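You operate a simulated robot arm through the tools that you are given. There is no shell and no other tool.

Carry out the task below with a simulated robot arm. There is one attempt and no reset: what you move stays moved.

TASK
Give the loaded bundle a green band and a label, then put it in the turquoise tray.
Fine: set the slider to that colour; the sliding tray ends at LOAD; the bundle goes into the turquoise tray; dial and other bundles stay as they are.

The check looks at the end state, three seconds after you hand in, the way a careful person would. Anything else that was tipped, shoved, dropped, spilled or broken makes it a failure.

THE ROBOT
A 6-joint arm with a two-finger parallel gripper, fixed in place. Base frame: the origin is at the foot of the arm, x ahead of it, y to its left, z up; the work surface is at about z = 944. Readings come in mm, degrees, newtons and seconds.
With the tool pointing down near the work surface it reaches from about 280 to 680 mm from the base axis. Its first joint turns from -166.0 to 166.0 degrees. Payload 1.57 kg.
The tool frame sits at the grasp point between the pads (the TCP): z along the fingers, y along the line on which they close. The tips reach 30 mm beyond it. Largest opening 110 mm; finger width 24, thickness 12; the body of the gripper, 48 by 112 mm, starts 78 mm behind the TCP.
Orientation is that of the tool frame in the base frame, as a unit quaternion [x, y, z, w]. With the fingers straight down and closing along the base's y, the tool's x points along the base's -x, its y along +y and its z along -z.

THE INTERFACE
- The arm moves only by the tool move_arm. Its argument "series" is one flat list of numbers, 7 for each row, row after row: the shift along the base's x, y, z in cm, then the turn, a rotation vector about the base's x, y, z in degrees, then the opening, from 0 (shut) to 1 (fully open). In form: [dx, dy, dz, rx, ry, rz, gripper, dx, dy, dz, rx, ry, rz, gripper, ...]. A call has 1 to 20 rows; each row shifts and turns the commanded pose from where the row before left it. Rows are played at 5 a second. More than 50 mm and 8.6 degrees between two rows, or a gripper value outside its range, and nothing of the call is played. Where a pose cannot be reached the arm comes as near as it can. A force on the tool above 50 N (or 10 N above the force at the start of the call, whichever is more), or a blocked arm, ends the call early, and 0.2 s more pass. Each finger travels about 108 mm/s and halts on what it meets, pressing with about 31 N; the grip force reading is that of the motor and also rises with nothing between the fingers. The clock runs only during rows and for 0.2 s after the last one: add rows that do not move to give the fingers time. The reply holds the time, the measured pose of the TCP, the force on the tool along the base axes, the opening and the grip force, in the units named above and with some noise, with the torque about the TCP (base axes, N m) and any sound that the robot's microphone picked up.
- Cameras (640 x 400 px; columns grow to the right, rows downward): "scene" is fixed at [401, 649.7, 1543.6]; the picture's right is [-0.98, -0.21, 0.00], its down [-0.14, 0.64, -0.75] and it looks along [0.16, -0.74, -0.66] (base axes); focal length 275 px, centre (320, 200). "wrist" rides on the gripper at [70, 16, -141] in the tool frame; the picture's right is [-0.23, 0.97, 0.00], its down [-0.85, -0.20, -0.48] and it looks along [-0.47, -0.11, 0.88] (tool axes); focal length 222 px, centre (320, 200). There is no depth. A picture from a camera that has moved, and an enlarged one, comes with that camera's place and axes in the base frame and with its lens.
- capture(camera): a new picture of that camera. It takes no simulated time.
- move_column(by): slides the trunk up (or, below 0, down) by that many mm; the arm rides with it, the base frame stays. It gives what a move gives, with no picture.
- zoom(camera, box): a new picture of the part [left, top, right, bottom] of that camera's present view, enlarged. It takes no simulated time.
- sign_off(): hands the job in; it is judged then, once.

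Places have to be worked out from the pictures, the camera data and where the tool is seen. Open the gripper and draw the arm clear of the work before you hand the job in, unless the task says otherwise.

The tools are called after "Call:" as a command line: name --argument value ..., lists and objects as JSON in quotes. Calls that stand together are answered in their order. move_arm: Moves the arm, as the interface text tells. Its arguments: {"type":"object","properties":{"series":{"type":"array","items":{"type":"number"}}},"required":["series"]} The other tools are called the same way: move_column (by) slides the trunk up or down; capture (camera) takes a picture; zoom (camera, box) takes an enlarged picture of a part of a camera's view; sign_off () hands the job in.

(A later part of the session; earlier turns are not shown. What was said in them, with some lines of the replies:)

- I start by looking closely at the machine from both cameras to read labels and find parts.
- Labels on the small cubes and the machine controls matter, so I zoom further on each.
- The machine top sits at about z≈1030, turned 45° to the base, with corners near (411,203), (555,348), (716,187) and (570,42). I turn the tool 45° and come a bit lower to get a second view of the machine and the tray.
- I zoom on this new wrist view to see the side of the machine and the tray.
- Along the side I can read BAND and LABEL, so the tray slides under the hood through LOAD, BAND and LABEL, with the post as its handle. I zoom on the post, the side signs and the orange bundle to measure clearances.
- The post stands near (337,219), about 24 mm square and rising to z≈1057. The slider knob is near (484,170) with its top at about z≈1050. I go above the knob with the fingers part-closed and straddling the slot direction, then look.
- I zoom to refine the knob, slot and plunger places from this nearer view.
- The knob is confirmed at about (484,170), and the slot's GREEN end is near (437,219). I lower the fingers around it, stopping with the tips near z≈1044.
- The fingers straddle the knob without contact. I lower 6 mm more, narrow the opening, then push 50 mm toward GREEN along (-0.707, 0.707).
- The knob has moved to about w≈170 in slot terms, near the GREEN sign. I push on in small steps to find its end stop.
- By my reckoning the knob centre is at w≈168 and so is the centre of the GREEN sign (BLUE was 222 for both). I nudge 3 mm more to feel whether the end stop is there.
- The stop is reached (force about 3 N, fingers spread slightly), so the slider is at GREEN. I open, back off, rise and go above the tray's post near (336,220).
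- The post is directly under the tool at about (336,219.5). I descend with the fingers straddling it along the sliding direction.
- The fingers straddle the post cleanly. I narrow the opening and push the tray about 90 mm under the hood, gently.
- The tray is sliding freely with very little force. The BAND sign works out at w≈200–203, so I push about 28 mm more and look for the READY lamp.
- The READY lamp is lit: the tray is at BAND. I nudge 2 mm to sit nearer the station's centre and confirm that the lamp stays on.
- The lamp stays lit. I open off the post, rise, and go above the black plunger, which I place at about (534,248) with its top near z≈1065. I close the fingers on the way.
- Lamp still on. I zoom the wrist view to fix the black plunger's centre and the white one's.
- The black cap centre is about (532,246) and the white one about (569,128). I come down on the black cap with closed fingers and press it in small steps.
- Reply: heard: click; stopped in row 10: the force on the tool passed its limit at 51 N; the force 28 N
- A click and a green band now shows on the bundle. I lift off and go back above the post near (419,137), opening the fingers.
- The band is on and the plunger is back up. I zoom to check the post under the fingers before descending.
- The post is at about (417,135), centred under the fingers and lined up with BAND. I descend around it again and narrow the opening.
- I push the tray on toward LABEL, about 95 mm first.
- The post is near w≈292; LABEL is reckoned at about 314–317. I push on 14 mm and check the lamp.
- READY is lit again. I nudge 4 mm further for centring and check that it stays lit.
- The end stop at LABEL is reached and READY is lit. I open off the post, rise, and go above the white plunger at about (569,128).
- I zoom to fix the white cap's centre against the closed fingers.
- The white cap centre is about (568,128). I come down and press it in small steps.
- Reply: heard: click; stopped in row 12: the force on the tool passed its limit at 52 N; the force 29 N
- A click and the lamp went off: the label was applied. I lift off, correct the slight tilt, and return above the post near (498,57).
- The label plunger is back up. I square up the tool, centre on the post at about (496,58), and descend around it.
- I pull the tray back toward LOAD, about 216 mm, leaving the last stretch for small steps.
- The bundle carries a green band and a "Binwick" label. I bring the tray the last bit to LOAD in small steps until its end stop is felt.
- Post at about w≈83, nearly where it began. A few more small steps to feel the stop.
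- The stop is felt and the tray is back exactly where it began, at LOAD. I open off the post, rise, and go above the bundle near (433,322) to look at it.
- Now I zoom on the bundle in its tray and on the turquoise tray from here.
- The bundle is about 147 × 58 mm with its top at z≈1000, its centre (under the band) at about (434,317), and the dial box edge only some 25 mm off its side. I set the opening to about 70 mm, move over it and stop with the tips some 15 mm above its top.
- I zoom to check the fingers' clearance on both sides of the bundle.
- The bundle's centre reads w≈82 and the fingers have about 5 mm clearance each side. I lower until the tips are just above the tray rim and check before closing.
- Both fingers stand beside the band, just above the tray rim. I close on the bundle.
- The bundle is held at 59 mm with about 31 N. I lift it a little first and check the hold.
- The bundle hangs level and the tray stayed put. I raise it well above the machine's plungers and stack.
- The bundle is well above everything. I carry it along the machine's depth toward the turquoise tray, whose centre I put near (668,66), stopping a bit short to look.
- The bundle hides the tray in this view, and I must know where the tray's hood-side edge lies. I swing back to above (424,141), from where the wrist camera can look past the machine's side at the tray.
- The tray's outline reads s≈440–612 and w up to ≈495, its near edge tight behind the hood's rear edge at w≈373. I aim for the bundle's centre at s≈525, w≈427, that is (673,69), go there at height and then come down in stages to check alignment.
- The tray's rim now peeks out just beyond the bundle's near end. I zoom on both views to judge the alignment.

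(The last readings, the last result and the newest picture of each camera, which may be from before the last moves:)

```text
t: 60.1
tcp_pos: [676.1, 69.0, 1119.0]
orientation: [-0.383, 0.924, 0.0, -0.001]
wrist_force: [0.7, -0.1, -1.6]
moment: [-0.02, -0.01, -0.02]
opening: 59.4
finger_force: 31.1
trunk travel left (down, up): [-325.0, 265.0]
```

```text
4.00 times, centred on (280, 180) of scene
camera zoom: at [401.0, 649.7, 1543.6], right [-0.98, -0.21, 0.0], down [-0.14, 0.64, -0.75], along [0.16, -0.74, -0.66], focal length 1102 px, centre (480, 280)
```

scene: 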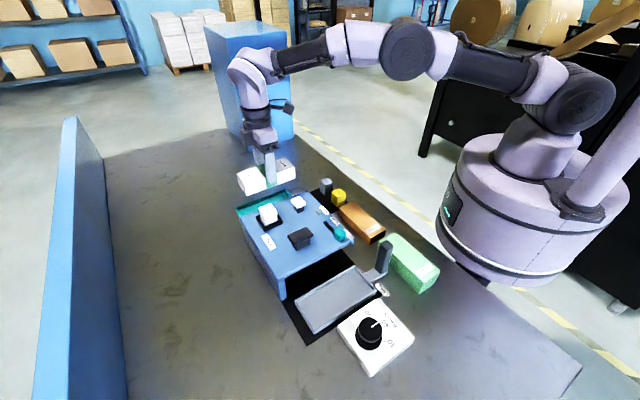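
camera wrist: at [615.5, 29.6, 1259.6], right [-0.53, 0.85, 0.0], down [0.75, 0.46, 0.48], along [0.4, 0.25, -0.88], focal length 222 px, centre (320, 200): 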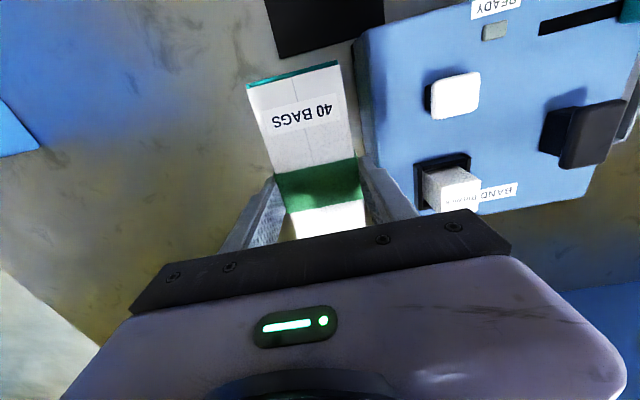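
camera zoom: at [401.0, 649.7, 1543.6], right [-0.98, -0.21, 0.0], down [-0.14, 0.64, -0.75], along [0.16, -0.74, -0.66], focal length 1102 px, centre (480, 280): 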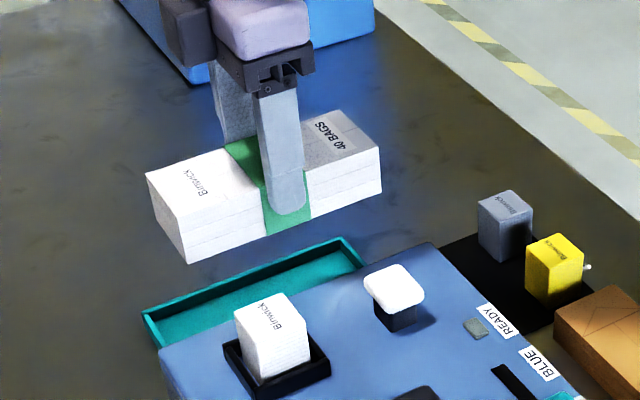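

The tray's whole near rim is visible: it spans w≈391–500 at s≈443.5, and the bundle's near end is at s≈452. A better centre is s≈529, w≈441, that is (686,62), so I shift there and see whether the arm reaches it.

Call:
move_arm --series '[0.5, -0.35, 0, 0, 0, 0, 0.3, 0.48, -0.33, 0, 0, 0, 0, 0.3, 0, 0, 0, 0, 0, 0, 0.3, 0, 0, 0, 0, 0, 0, 0.3]'

Call:
zoom --camera "wrist" --box '[230, 40, 390, 140]'

```text
t: 61.1
tcp_pos: [684.4, 61.8, 1118.7]
orientation: [-0.384, 0.923, 0.0, -0.001]
wrist_force: [-0.5, -0.8, -1.1]
moment: [0.0, 0.01, 0.01]
opening: 59.2
finger_force: 31.4
trunk travel left (down, up): [-325.0, 265.0]
```

```text
4.00 times, centred on (310, 90) of wrist
camera zoom: at [625.2, 22.9, 1259.4], right [-0.53, 0.85, 0.0], down [0.75, 0.46, 0.48], along [0.4, 0.25, -0.88], focal length 888 px, centre (360, 640)
```

zoom: 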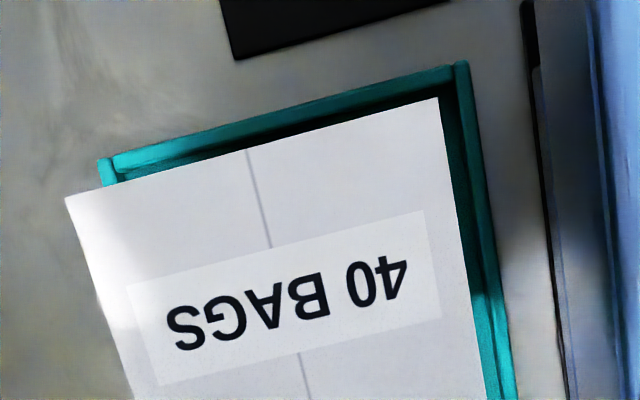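

The arm reaches it and the rim now shows on two sides of the bundle. I shift a last 2–3 mm for centring, then lower with the column by 80 mm so that the arm keeps its reach.

Call:
move_arm --series '[0.25, -0.04, 0, 0, 0, 0, 0.3, 0, 0, 0, 0, 0, 0, 0.3]'

Call:
move_column --by -40

Call:
zoom --camera "wrist" --box '[230, 40, 390, 140]'

Call:
zoom --camera "scene" --box '[220, 130, 340, 230]'

```text
t: 61.7
tcp_pos: [686.5, 60.4, 1117.9]
orientation: [-0.382, 0.924, 0.0, -0.002]
wrist_force: [-0.5, 0.1, -1.4]
moment: [0.0, 0.05, 0.01]
opening: 59.5
finger_force: 31.2
trunk travel left (down, up): [-325.0, 265.0]
```

```text
t: 62.5
tcp_pos: [688.4, 61.7, 1077.6]
orientation: [-0.383, 0.924, 0.0, -0.001]
wrist_force: [0.0, -0.2, -2.2]
moment: [0.0, -0.02, 0.03]
opening: 59.5
finger_force: 30.7
trunk travel left (down, up): [-285.0, 305.0]
```

```text
4.00 times, centred on (310, 90) of wrist
camera zoom: at [627.5, 22.6, 1219.9], right [-0.53, 0.85, 0.0], down [0.75, 0.46, 0.48], along [0.4, 0.25, -0.88], focal length 888 px, centre (360, 640)
```

zoom: 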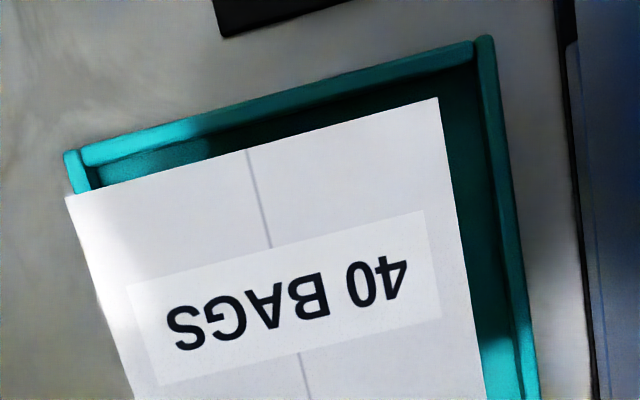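

```text
4.00 times, centred on (280, 180) of scene
camera zoom: at [401.0, 649.7, 1543.6], right [-0.98, -0.21, 0.0], down [-0.14, 0.64, -0.75], along [0.16, -0.74, -0.66], focal length 1102 px, centre (480, 280)
```

zoom: 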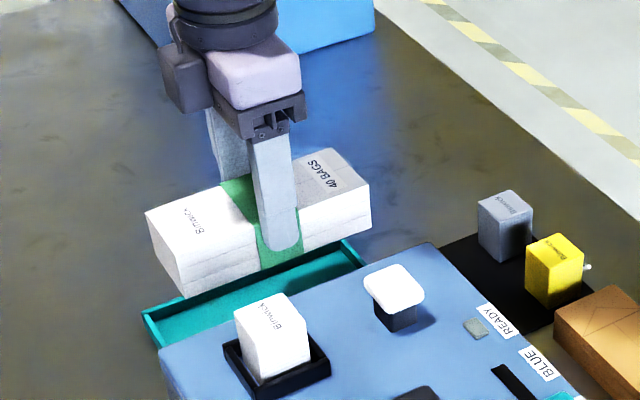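

Alignment is good: about 7–8 mm gap at each end by my reckoning. I lower another 40 mm and recheck.

Call:
move_column --by -40

Call:
capture --camera "wrist"

Call:
zoom --camera "wrist" --box '[230, 30, 390, 140]'

Call:
zoom --camera "scene" --box '[220, 130, 340, 230]'

```text
t: 63.4
tcp_pos: [687.4, 61.4, 1038.5]
orientation: [-0.383, 0.924, 0.0, -0.002]
wrist_force: [0.6, -0.1, -0.7]
moment: [0.02, -0.02, 0.01]
opening: 59.5
finger_force: 30.5
trunk travel left (down, up): [-245.0, 345.0]
```

```text
taken
camera wrist: at [627.5, 22.6, 1179.9], right [-0.53, 0.85, 0.0], down [0.75, 0.46, 0.48], along [0.4, 0.25, -0.88], focal length 222 px, centre (320, 200)
```

wrist: 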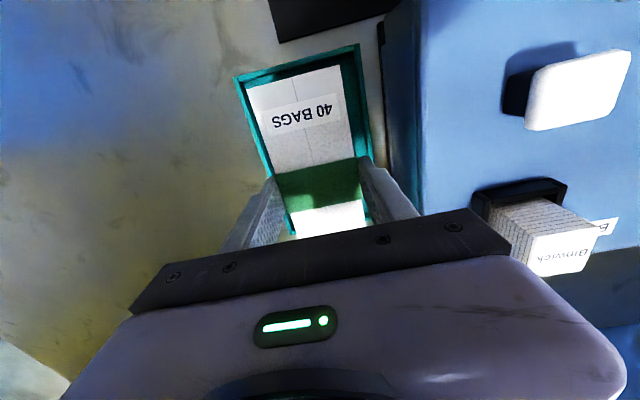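

```text
3.64 times, centred on (310, 85) of wrist
camera zoom: at [627.5, 22.6, 1179.9], right [-0.53, 0.85, 0.0], down [0.75, 0.46, 0.48], along [0.4, 0.25, -0.88], focal length 808 px, centre (356, 618)
```

zoom: 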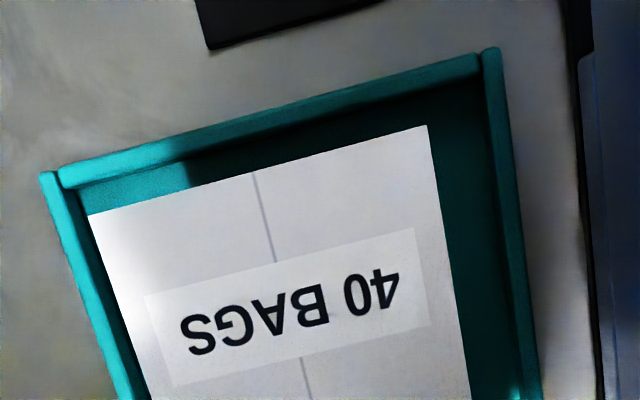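

```text
4.00 times, centred on (280, 180) of scene
camera zoom: at [401.0, 649.7, 1543.6], right [-0.98, -0.21, 0.0], down [-0.14, 0.64, -0.75], along [0.16, -0.74, -0.66], focal length 1102 px, centre (480, 280)
```

zoom: 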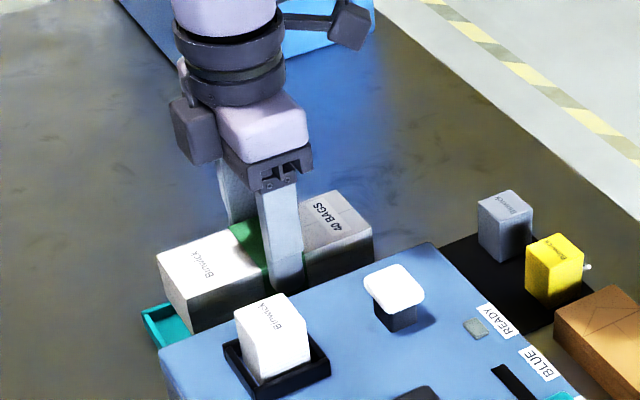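

Well aligned on all visible sides. I lower 25 mm by the column, then feel for the floor in small steps.

Call:
move_column --by -25

Call:
zoom --camera "wrist" --box '[230, 30, 390, 140]'

Call:
zoom --camera "scene" --box '[220, 130, 340, 230]'

```text
t: 64.1
tcp_pos: [687.5, 61.1, 1013.8]
orientation: [-0.383, 0.924, 0.001, -0.001]
wrist_force: [0.6, -1.0, -1.2]
moment: [0.05, -0.03, 0.02]
opening: 59.4
finger_force: 30.7
trunk travel left (down, up): [-220.0, 370.0]
```

```text
3.64 times, centred on (310, 85) of wrist
camera zoom: at [627.5, 22.6, 1154.9], right [-0.53, 0.85, 0.0], down [0.75, 0.46, 0.48], along [0.4, 0.25, -0.88], focal length 808 px, centre (356, 618)
```

zoom: 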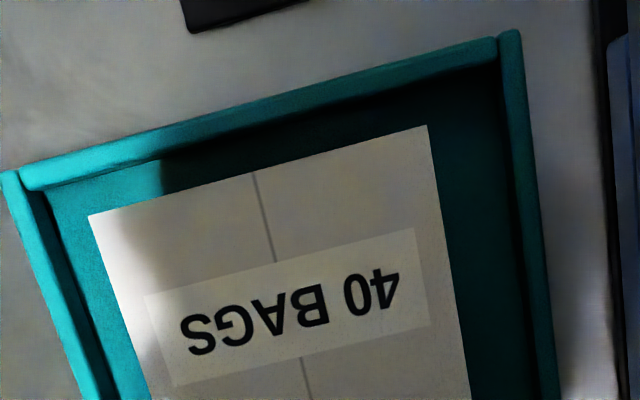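

```text
4.00 times, centred on (280, 180) of scene
camera zoom: at [401.0, 649.7, 1543.6], right [-0.98, -0.21, 0.0], down [-0.14, 0.64, -0.75], along [0.16, -0.74, -0.66], focal length 1102 px, centre (480, 280)
```

zoom: 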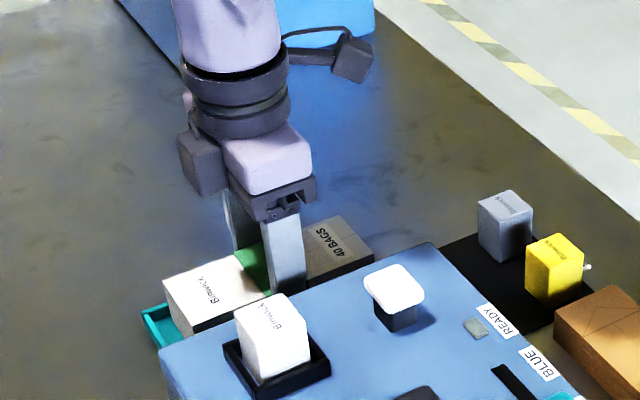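

Still aligned and no contact. I lower in small steps now.

Call:
move_column --by -7

Call:
move_column --by -3

```text
t: 64.7
tcp_pos: [687.1, 61.3, 1006.5]
orientation: [-0.383, 0.924, 0.0, -0.002]
wrist_force: [-0.5, 0.2, -1.9]
moment: [-0.02, -0.01, 0.0]
opening: 59.3
finger_force: 31.0
trunk travel left (down, up): [-213.0, 377.0]
```

```text
t: 65.2
tcp_pos: [686.6, 61.4, 1004.0]
orientation: [-0.382, 0.924, 0.001, -0.001]
wrist_force: [0.0, 0.4, -1.3]
moment: [-0.03, -0.02, -0.02]
opening: 59.4
finger_force: 30.8
trunk travel left (down, up): [-210.0, 380.0]
```

No contact yet at TCP z≈1004. I continue with 3 mm and then 2 mm steps.

Call:
move_column --by -3

Call:
move_column --by -2

Call:
zoom --camera "scene" --box '[220, 150, 340, 230]'

```text
t: 65.7
tcp_pos: [687.0, 60.8, 1001.6]
orientation: [-0.383, 0.924, 0.001, -0.001]
wrist_force: [-0.4, 0.3, -1.4]
moment: [-0.02, 0.01, 0.01]
opening: 59.5
finger_force: 31.2
trunk travel left (down, up): [-207.0, 383.0]
```

```text
t: 66.2
tcp_pos: [687.6, 59.4, 998.5]
orientation: [-0.382, 0.924, 0.001, -0.001]
wrist_force: [0.7, -0.2, -0.5]
moment: [0.04, 0.0, -0.01]
opening: 59.8
finger_force: 30.9
trunk travel left (down, up): [-205.0, 385.0]
```

```text
5.00 times, centred on (280, 190) of scene
camera zoom: at [401.0, 649.7, 1543.6], right [-0.98, -0.21, 0.0], down [-0.14, 0.64, -0.75], along [0.16, -0.74, -0.66], focal length 1377 px, centre (520, 250)
```

zoom: 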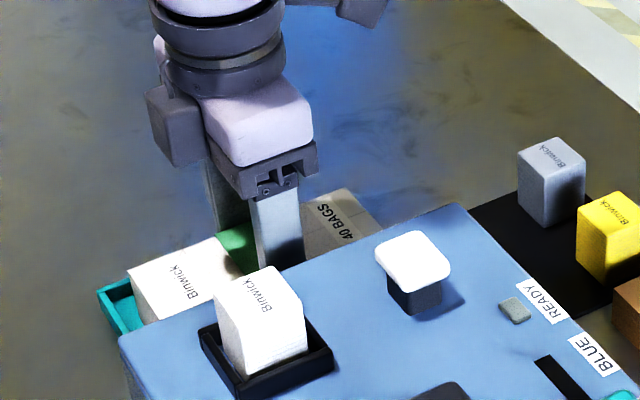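

Still hanging freely, judging by the small downward force. I go on 2 mm at a time.

Call:
move_column --by -2

Call:
move_column --by -2

```text
t: 66.7
tcp_pos: [687.4, 60.7, 996.6]
orientation: [-0.383, 0.924, 0.001, -0.001]
wrist_force: [-0.5, 0.4, -1.7]
moment: [-0.01, 0.0, 0.0]
opening: 59.3
finger_force: 31.0
trunk travel left (down, up): [-203.0, 387.0]
```

```text
t: 67.2
tcp_pos: [687.4, 61.6, 995.7]
orientation: [-0.382, 0.924, 0.001, 0.0]
wrist_force: [0.3, 0.1, 2.5]
moment: [0.14, -0.36, -0.05]
opening: 59.5
finger_force: 31.5
trunk travel left (down, up): [-201.0, 389.0]
```

Contact: the force turned up by about 4 N, so the bundle's lower edge touches the tray floor. I look before releasing.

Call:
capture --camera "wrist"

Call:
zoom --camera "scene" --box '[220, 170, 320, 235]'

Call:
zoom --camera "wrist" --box '[210, 30, 420, 240]'

```text
taken
camera wrist: at [627.4, 22.6, 1136.2], right [-0.53, 0.85, 0.0], down [0.75, 0.46, 0.48], along [0.41, 0.25, -0.88], focal length 222 px, centre (320, 200)
```

wrist: 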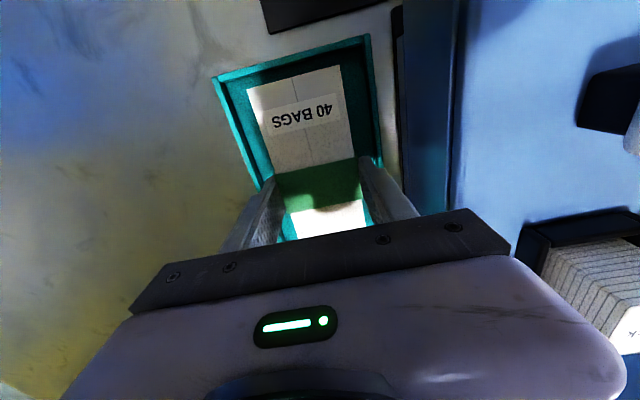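

```text
6.15 times, centred on (270, 202) of scene
camera zoom: at [401.0, 649.7, 1543.6], right [-0.98, -0.21, 0.0], down [-0.14, 0.64, -0.75], along [0.16, -0.74, -0.66], focal length 1695 px, centre (628, 185)
```

zoom: 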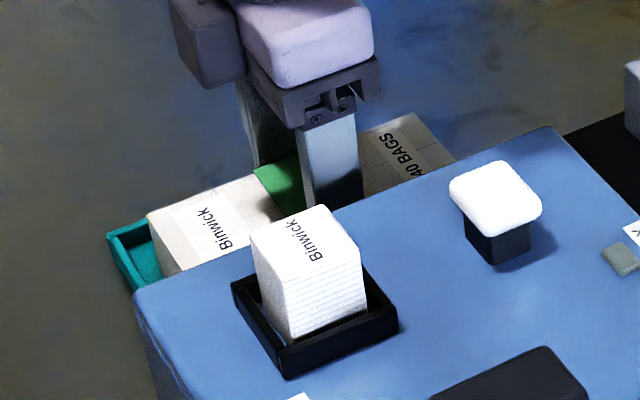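

```text
1.90 times, centred on (315, 135) of wrist
camera zoom: at [627.4, 22.6, 1136.2], right [-0.53, 0.85, 0.0], down [0.75, 0.46, 0.48], along [0.41, 0.25, -0.88], focal length 423 px, centre (330, 324)
```

zoom: 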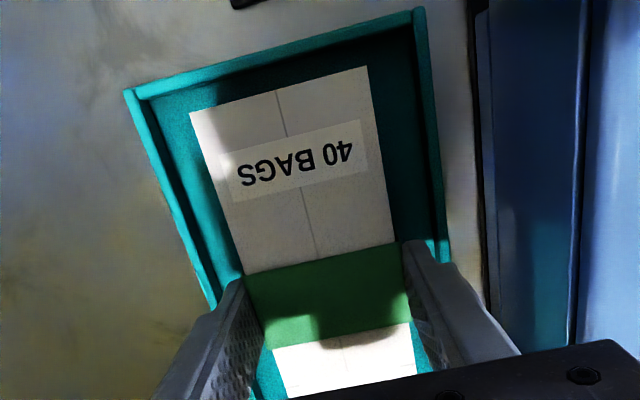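

The bundle lies inside the tray with floor visible at both ends. I seat it 1 mm more and then open just a little, since the tray wall is close to one finger.

Call:
move_column --by -1

Call:
move_arm --series '[0, 0, 0, 0, 0, 0, 0.55, 0, 0, 0, 0, 0, 0, 0.57, 0, 0, 0, 0, 0, 0, 0.575, 0, 0, 0, 0, 0, 0, 0.575]'

Call:
zoom --camera "wrist" --box '[210, 30, 420, 240]'

Call:
zoom --camera "scene" --box '[220, 170, 320, 235]'

```text
t: 67.8
tcp_pos: [686.1, 62.0, 994.8]
orientation: [-0.382, 0.924, 0.0, 0.0]
wrist_force: [4.6, 0.0, 12.8]
moment: [-0.09, 0.09, -0.02]
opening: 59.5
finger_force: 30.5
trunk travel left (down, up): [-200.0, 390.0]
```

```text
t: 68.8
tcp_pos: [688.2, 61.0, 993.9]
orientation: [-0.383, 0.924, 0.002, -0.001]
wrist_force: [0.1, -0.1, -0.7]
moment: [-0.03, 0.02, 0.03]
opening: 63.3
finger_force: 0.0
trunk travel left (down, up): [-200.0, 390.0]
```

```text
1.90 times, centred on (315, 135) of wrist
camera zoom: at [627.5, 22.7, 1134.8], right [-0.53, 0.85, 0.0], down [0.75, 0.46, 0.48], along [0.4, 0.25, -0.88], focal length 423 px, centre (330, 324)
```

zoom: 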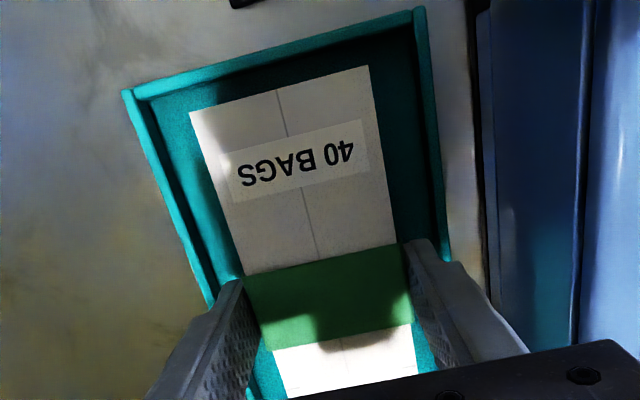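

```text
6.15 times, centred on (270, 202) of scene
camera zoom: at [401.0, 649.7, 1543.6], right [-0.98, -0.21, 0.0], down [-0.14, 0.64, -0.75], along [0.16, -0.74, -0.66], focal length 1695 px, centre (628, 185)
```

zoom: 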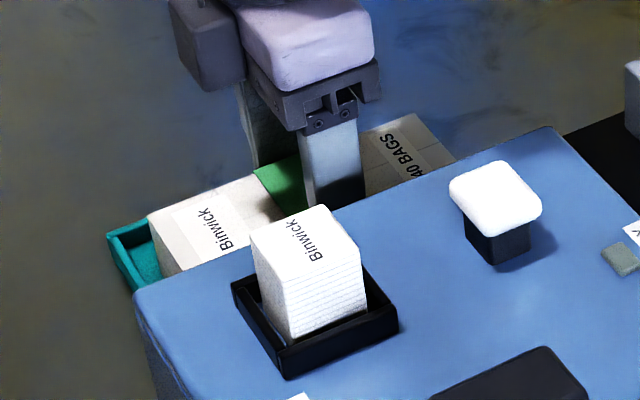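

Released: fingers at 63 mm with no load, bundle flat in the tray. I rise slowly with the column and check that the bundle stays.

Call:
move_column --by 25

Call:
zoom --camera "wrist" --box '[210, 30, 420, 240]'

Call:
zoom --camera "scene" --box '[220, 170, 320, 235]'

```text
t: 69.5
tcp_pos: [687.5, 61.3, 1017.8]
orientation: [-0.383, 0.924, 0.001, -0.001]
wrist_force: [-0.5, -0.4, -0.4]
moment: [-0.06, 0.0, 0.01]
opening: 63.3
finger_force: 0.1
trunk travel left (down, up): [-225.0, 365.0]
```

```text
1.90 times, centred on (315, 135) of wrist
camera zoom: at [627.6, 22.7, 1159.6], right [-0.53, 0.85, 0.0], down [0.75, 0.46, 0.48], along [0.4, 0.25, -0.88], focal length 423 px, centre (330, 324)
```

zoom: 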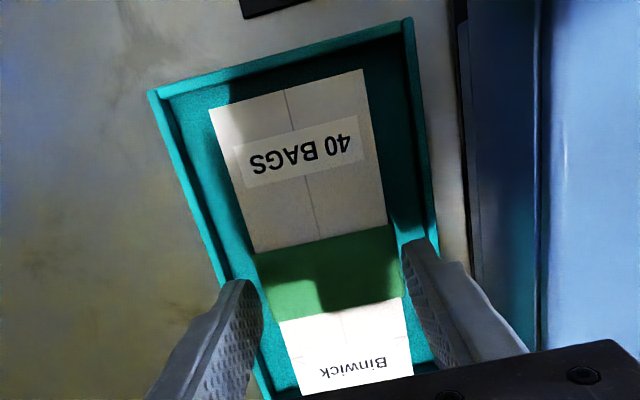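

```text
6.15 times, centred on (270, 202) of scene
camera zoom: at [401.0, 649.7, 1543.6], right [-0.98, -0.21, 0.0], down [-0.14, 0.64, -0.75], along [0.16, -0.74, -0.66], focal length 1695 px, centre (628, 185)
```

zoom: 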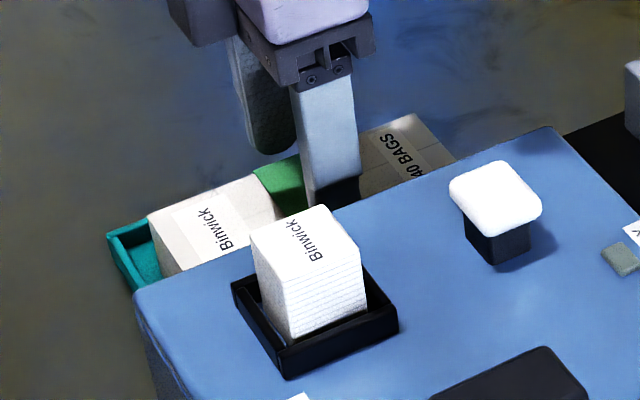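

The bundle stays put. I rise further and draw the arm clear, opening the gripper fully up high.

Call:
move_column --by 100

Call:
move_arm --series '[0, 0, 3.0, 0, 0, 0, 0.575, 0, 0, 4.0, 0, 0, 0, 0.575, 0, 0, 4.0, 0, 0, 0, 0.8, -2.5, -1.0, 3.0, 0, 0, 0, 1, -3.5, -1.5, 1.0, 0, 0, 0, 1, -3.5, -1.8, 0, 0, 0, 0, 1, -3.5, -1.8, 0, 0, 0, 0, 1, -3.5, -1.8, 0, 0, 0, 0, 1, -3.5, -1.8, 0, 0, 0, 0, 1, -3.5, -1.8, 0, 0, 0, 0, 1, -3.0, -1.8, 0, 0, 0, 0, 1, 0, 0, 0, 0, 0, 0, 1]'

Call:
capture --camera "wrist"

Call:
capture --camera "scene"

```text
t: 70.8
tcp_pos: [687.1, 60.7, 1117.5]
orientation: [-0.383, 0.924, 0.001, -0.001]
wrist_force: [0.7, -0.2, 0.2]
moment: [0.05, -0.01, 0.01]
opening: 63.4
finger_force: 0.0
trunk travel left (down, up): [-325.0, 265.0]
```

```text
t: 73.4
tcp_pos: [409.6, -66.9, 1267.1]
orientation: [-0.383, 0.924, 0.0, -0.001]
wrist_force: [0.4, 1.0, -0.2]
moment: [0.0, 0.02, 0.0]
opening: 109.8
finger_force: 0.0
out of reach, approached as far as the arm can: row 2, 3
trunk travel left (down, up): [-325.0, 265.0]
```

```text
taken
camera wrist: at [350.1, -106.2, 1408.0], right [-0.53, 0.85, 0.0], down [0.75, 0.46, 0.48], along [0.4, 0.25, -0.88], focal length 222 px, centre (320, 200)
```

wrist: 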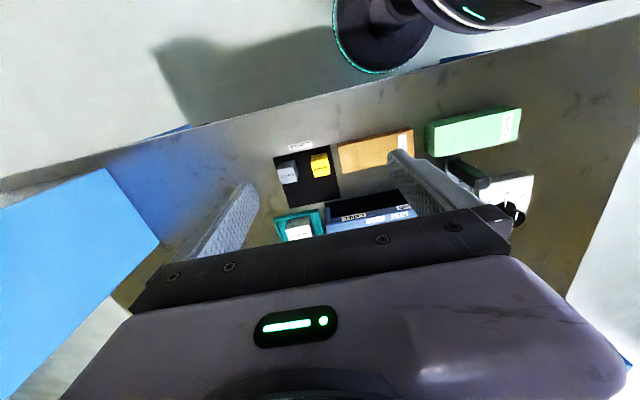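

```text
taken
```

scene: 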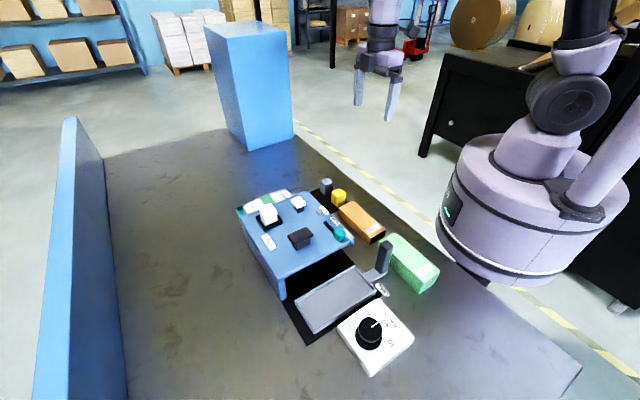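

The arm is clear. I check the final state of the bundle, slider, sliding tray, dial and the other bundles.

Call:
zoom --camera "scene" --box '[225, 170, 365, 260]'

Call:
zoom --camera "scene" --box '[270, 220, 450, 380]'

Call:
zoom --camera "wrist" --box '[260, 130, 420, 250]'

```text
4.44 times, centred on (295, 215) of scene
camera zoom: at [401.0, 649.7, 1543.6], right [-0.98, -0.21, 0.0], down [-0.14, 0.64, -0.75], along [0.16, -0.74, -0.66], focal length 1224 px, centre (431, 133)
```

zoom: 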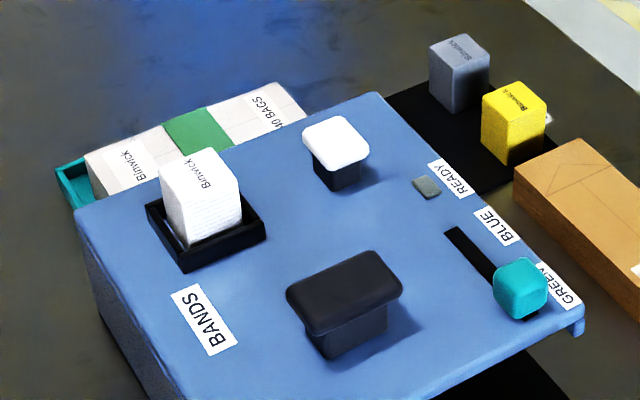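

```text
2.50 times, centred on (360, 300) of scene
camera zoom: at [401.0, 649.7, 1543.6], right [-0.98, -0.21, 0.0], down [-0.14, 0.64, -0.75], along [0.16, -0.74, -0.66], focal length 688 px, centre (220, -50)
```

zoom: 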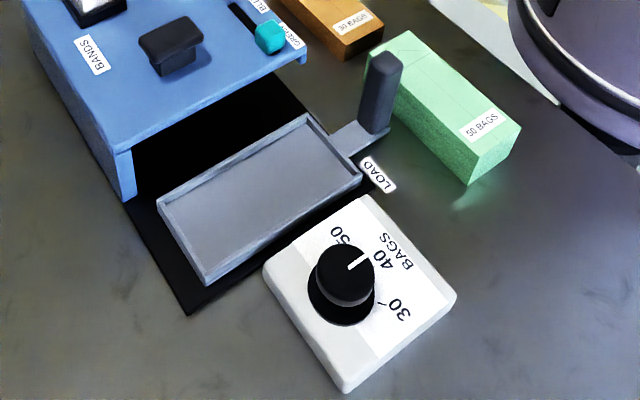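

```text
3.33 times, centred on (340, 190) of wrist
camera zoom: at [350.1, -106.2, 1408.0], right [-0.53, 0.85, 0.0], down [0.75, 0.46, 0.48], along [0.4, 0.25, -0.88], focal length 740 px, centre (253, 233)
```

zoom: 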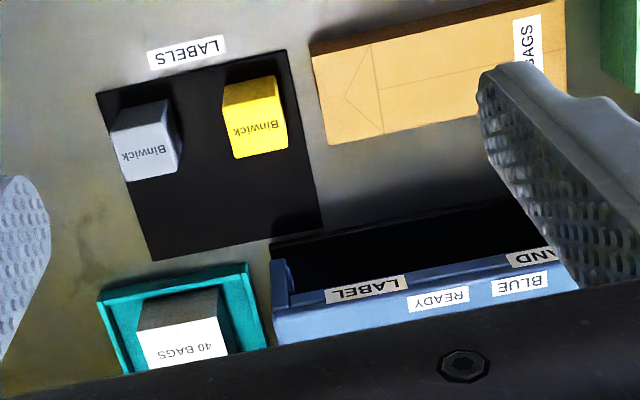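

The bundle, with its green band and label, lies in the turquoise tray. The slider is at GREEN, the sliding tray is back at LOAD, the dial is still at 40, the other bundles are untouched, and the arm is clear with the gripper open. I hand in.

Call:
sign_off

```text
The job is handed in.
```

The job is done and handed in. The loaded 40-bag bundle has its green band and a label and is lying in the turquoise tray.

- **Slider:** it is at GREEN, pushed up against its end stop.
- **Band and label:** I ran the tray to BAND and then LABEL. READY lit at both stations, and each plunger clicked when pressed. The band and a white "Binwick" label were visible on the bundle afterwards.
- **Sliding tray:** it is back against its stop at LOAD, empty.
- **Untouched items:** the dial is still at 40. The two other bundles, the label stacks on the LABELS mat and the white stack in the holder are where they were.
- **Arm:** the gripper is open and the arm is raised clear of the work.

The label came from the white stack already in the holder on top of the machine. The holder sits beside the BANDS sign. I left the yellow and grey stacks on the LABELS mat alone, because the task did not name a label colour.
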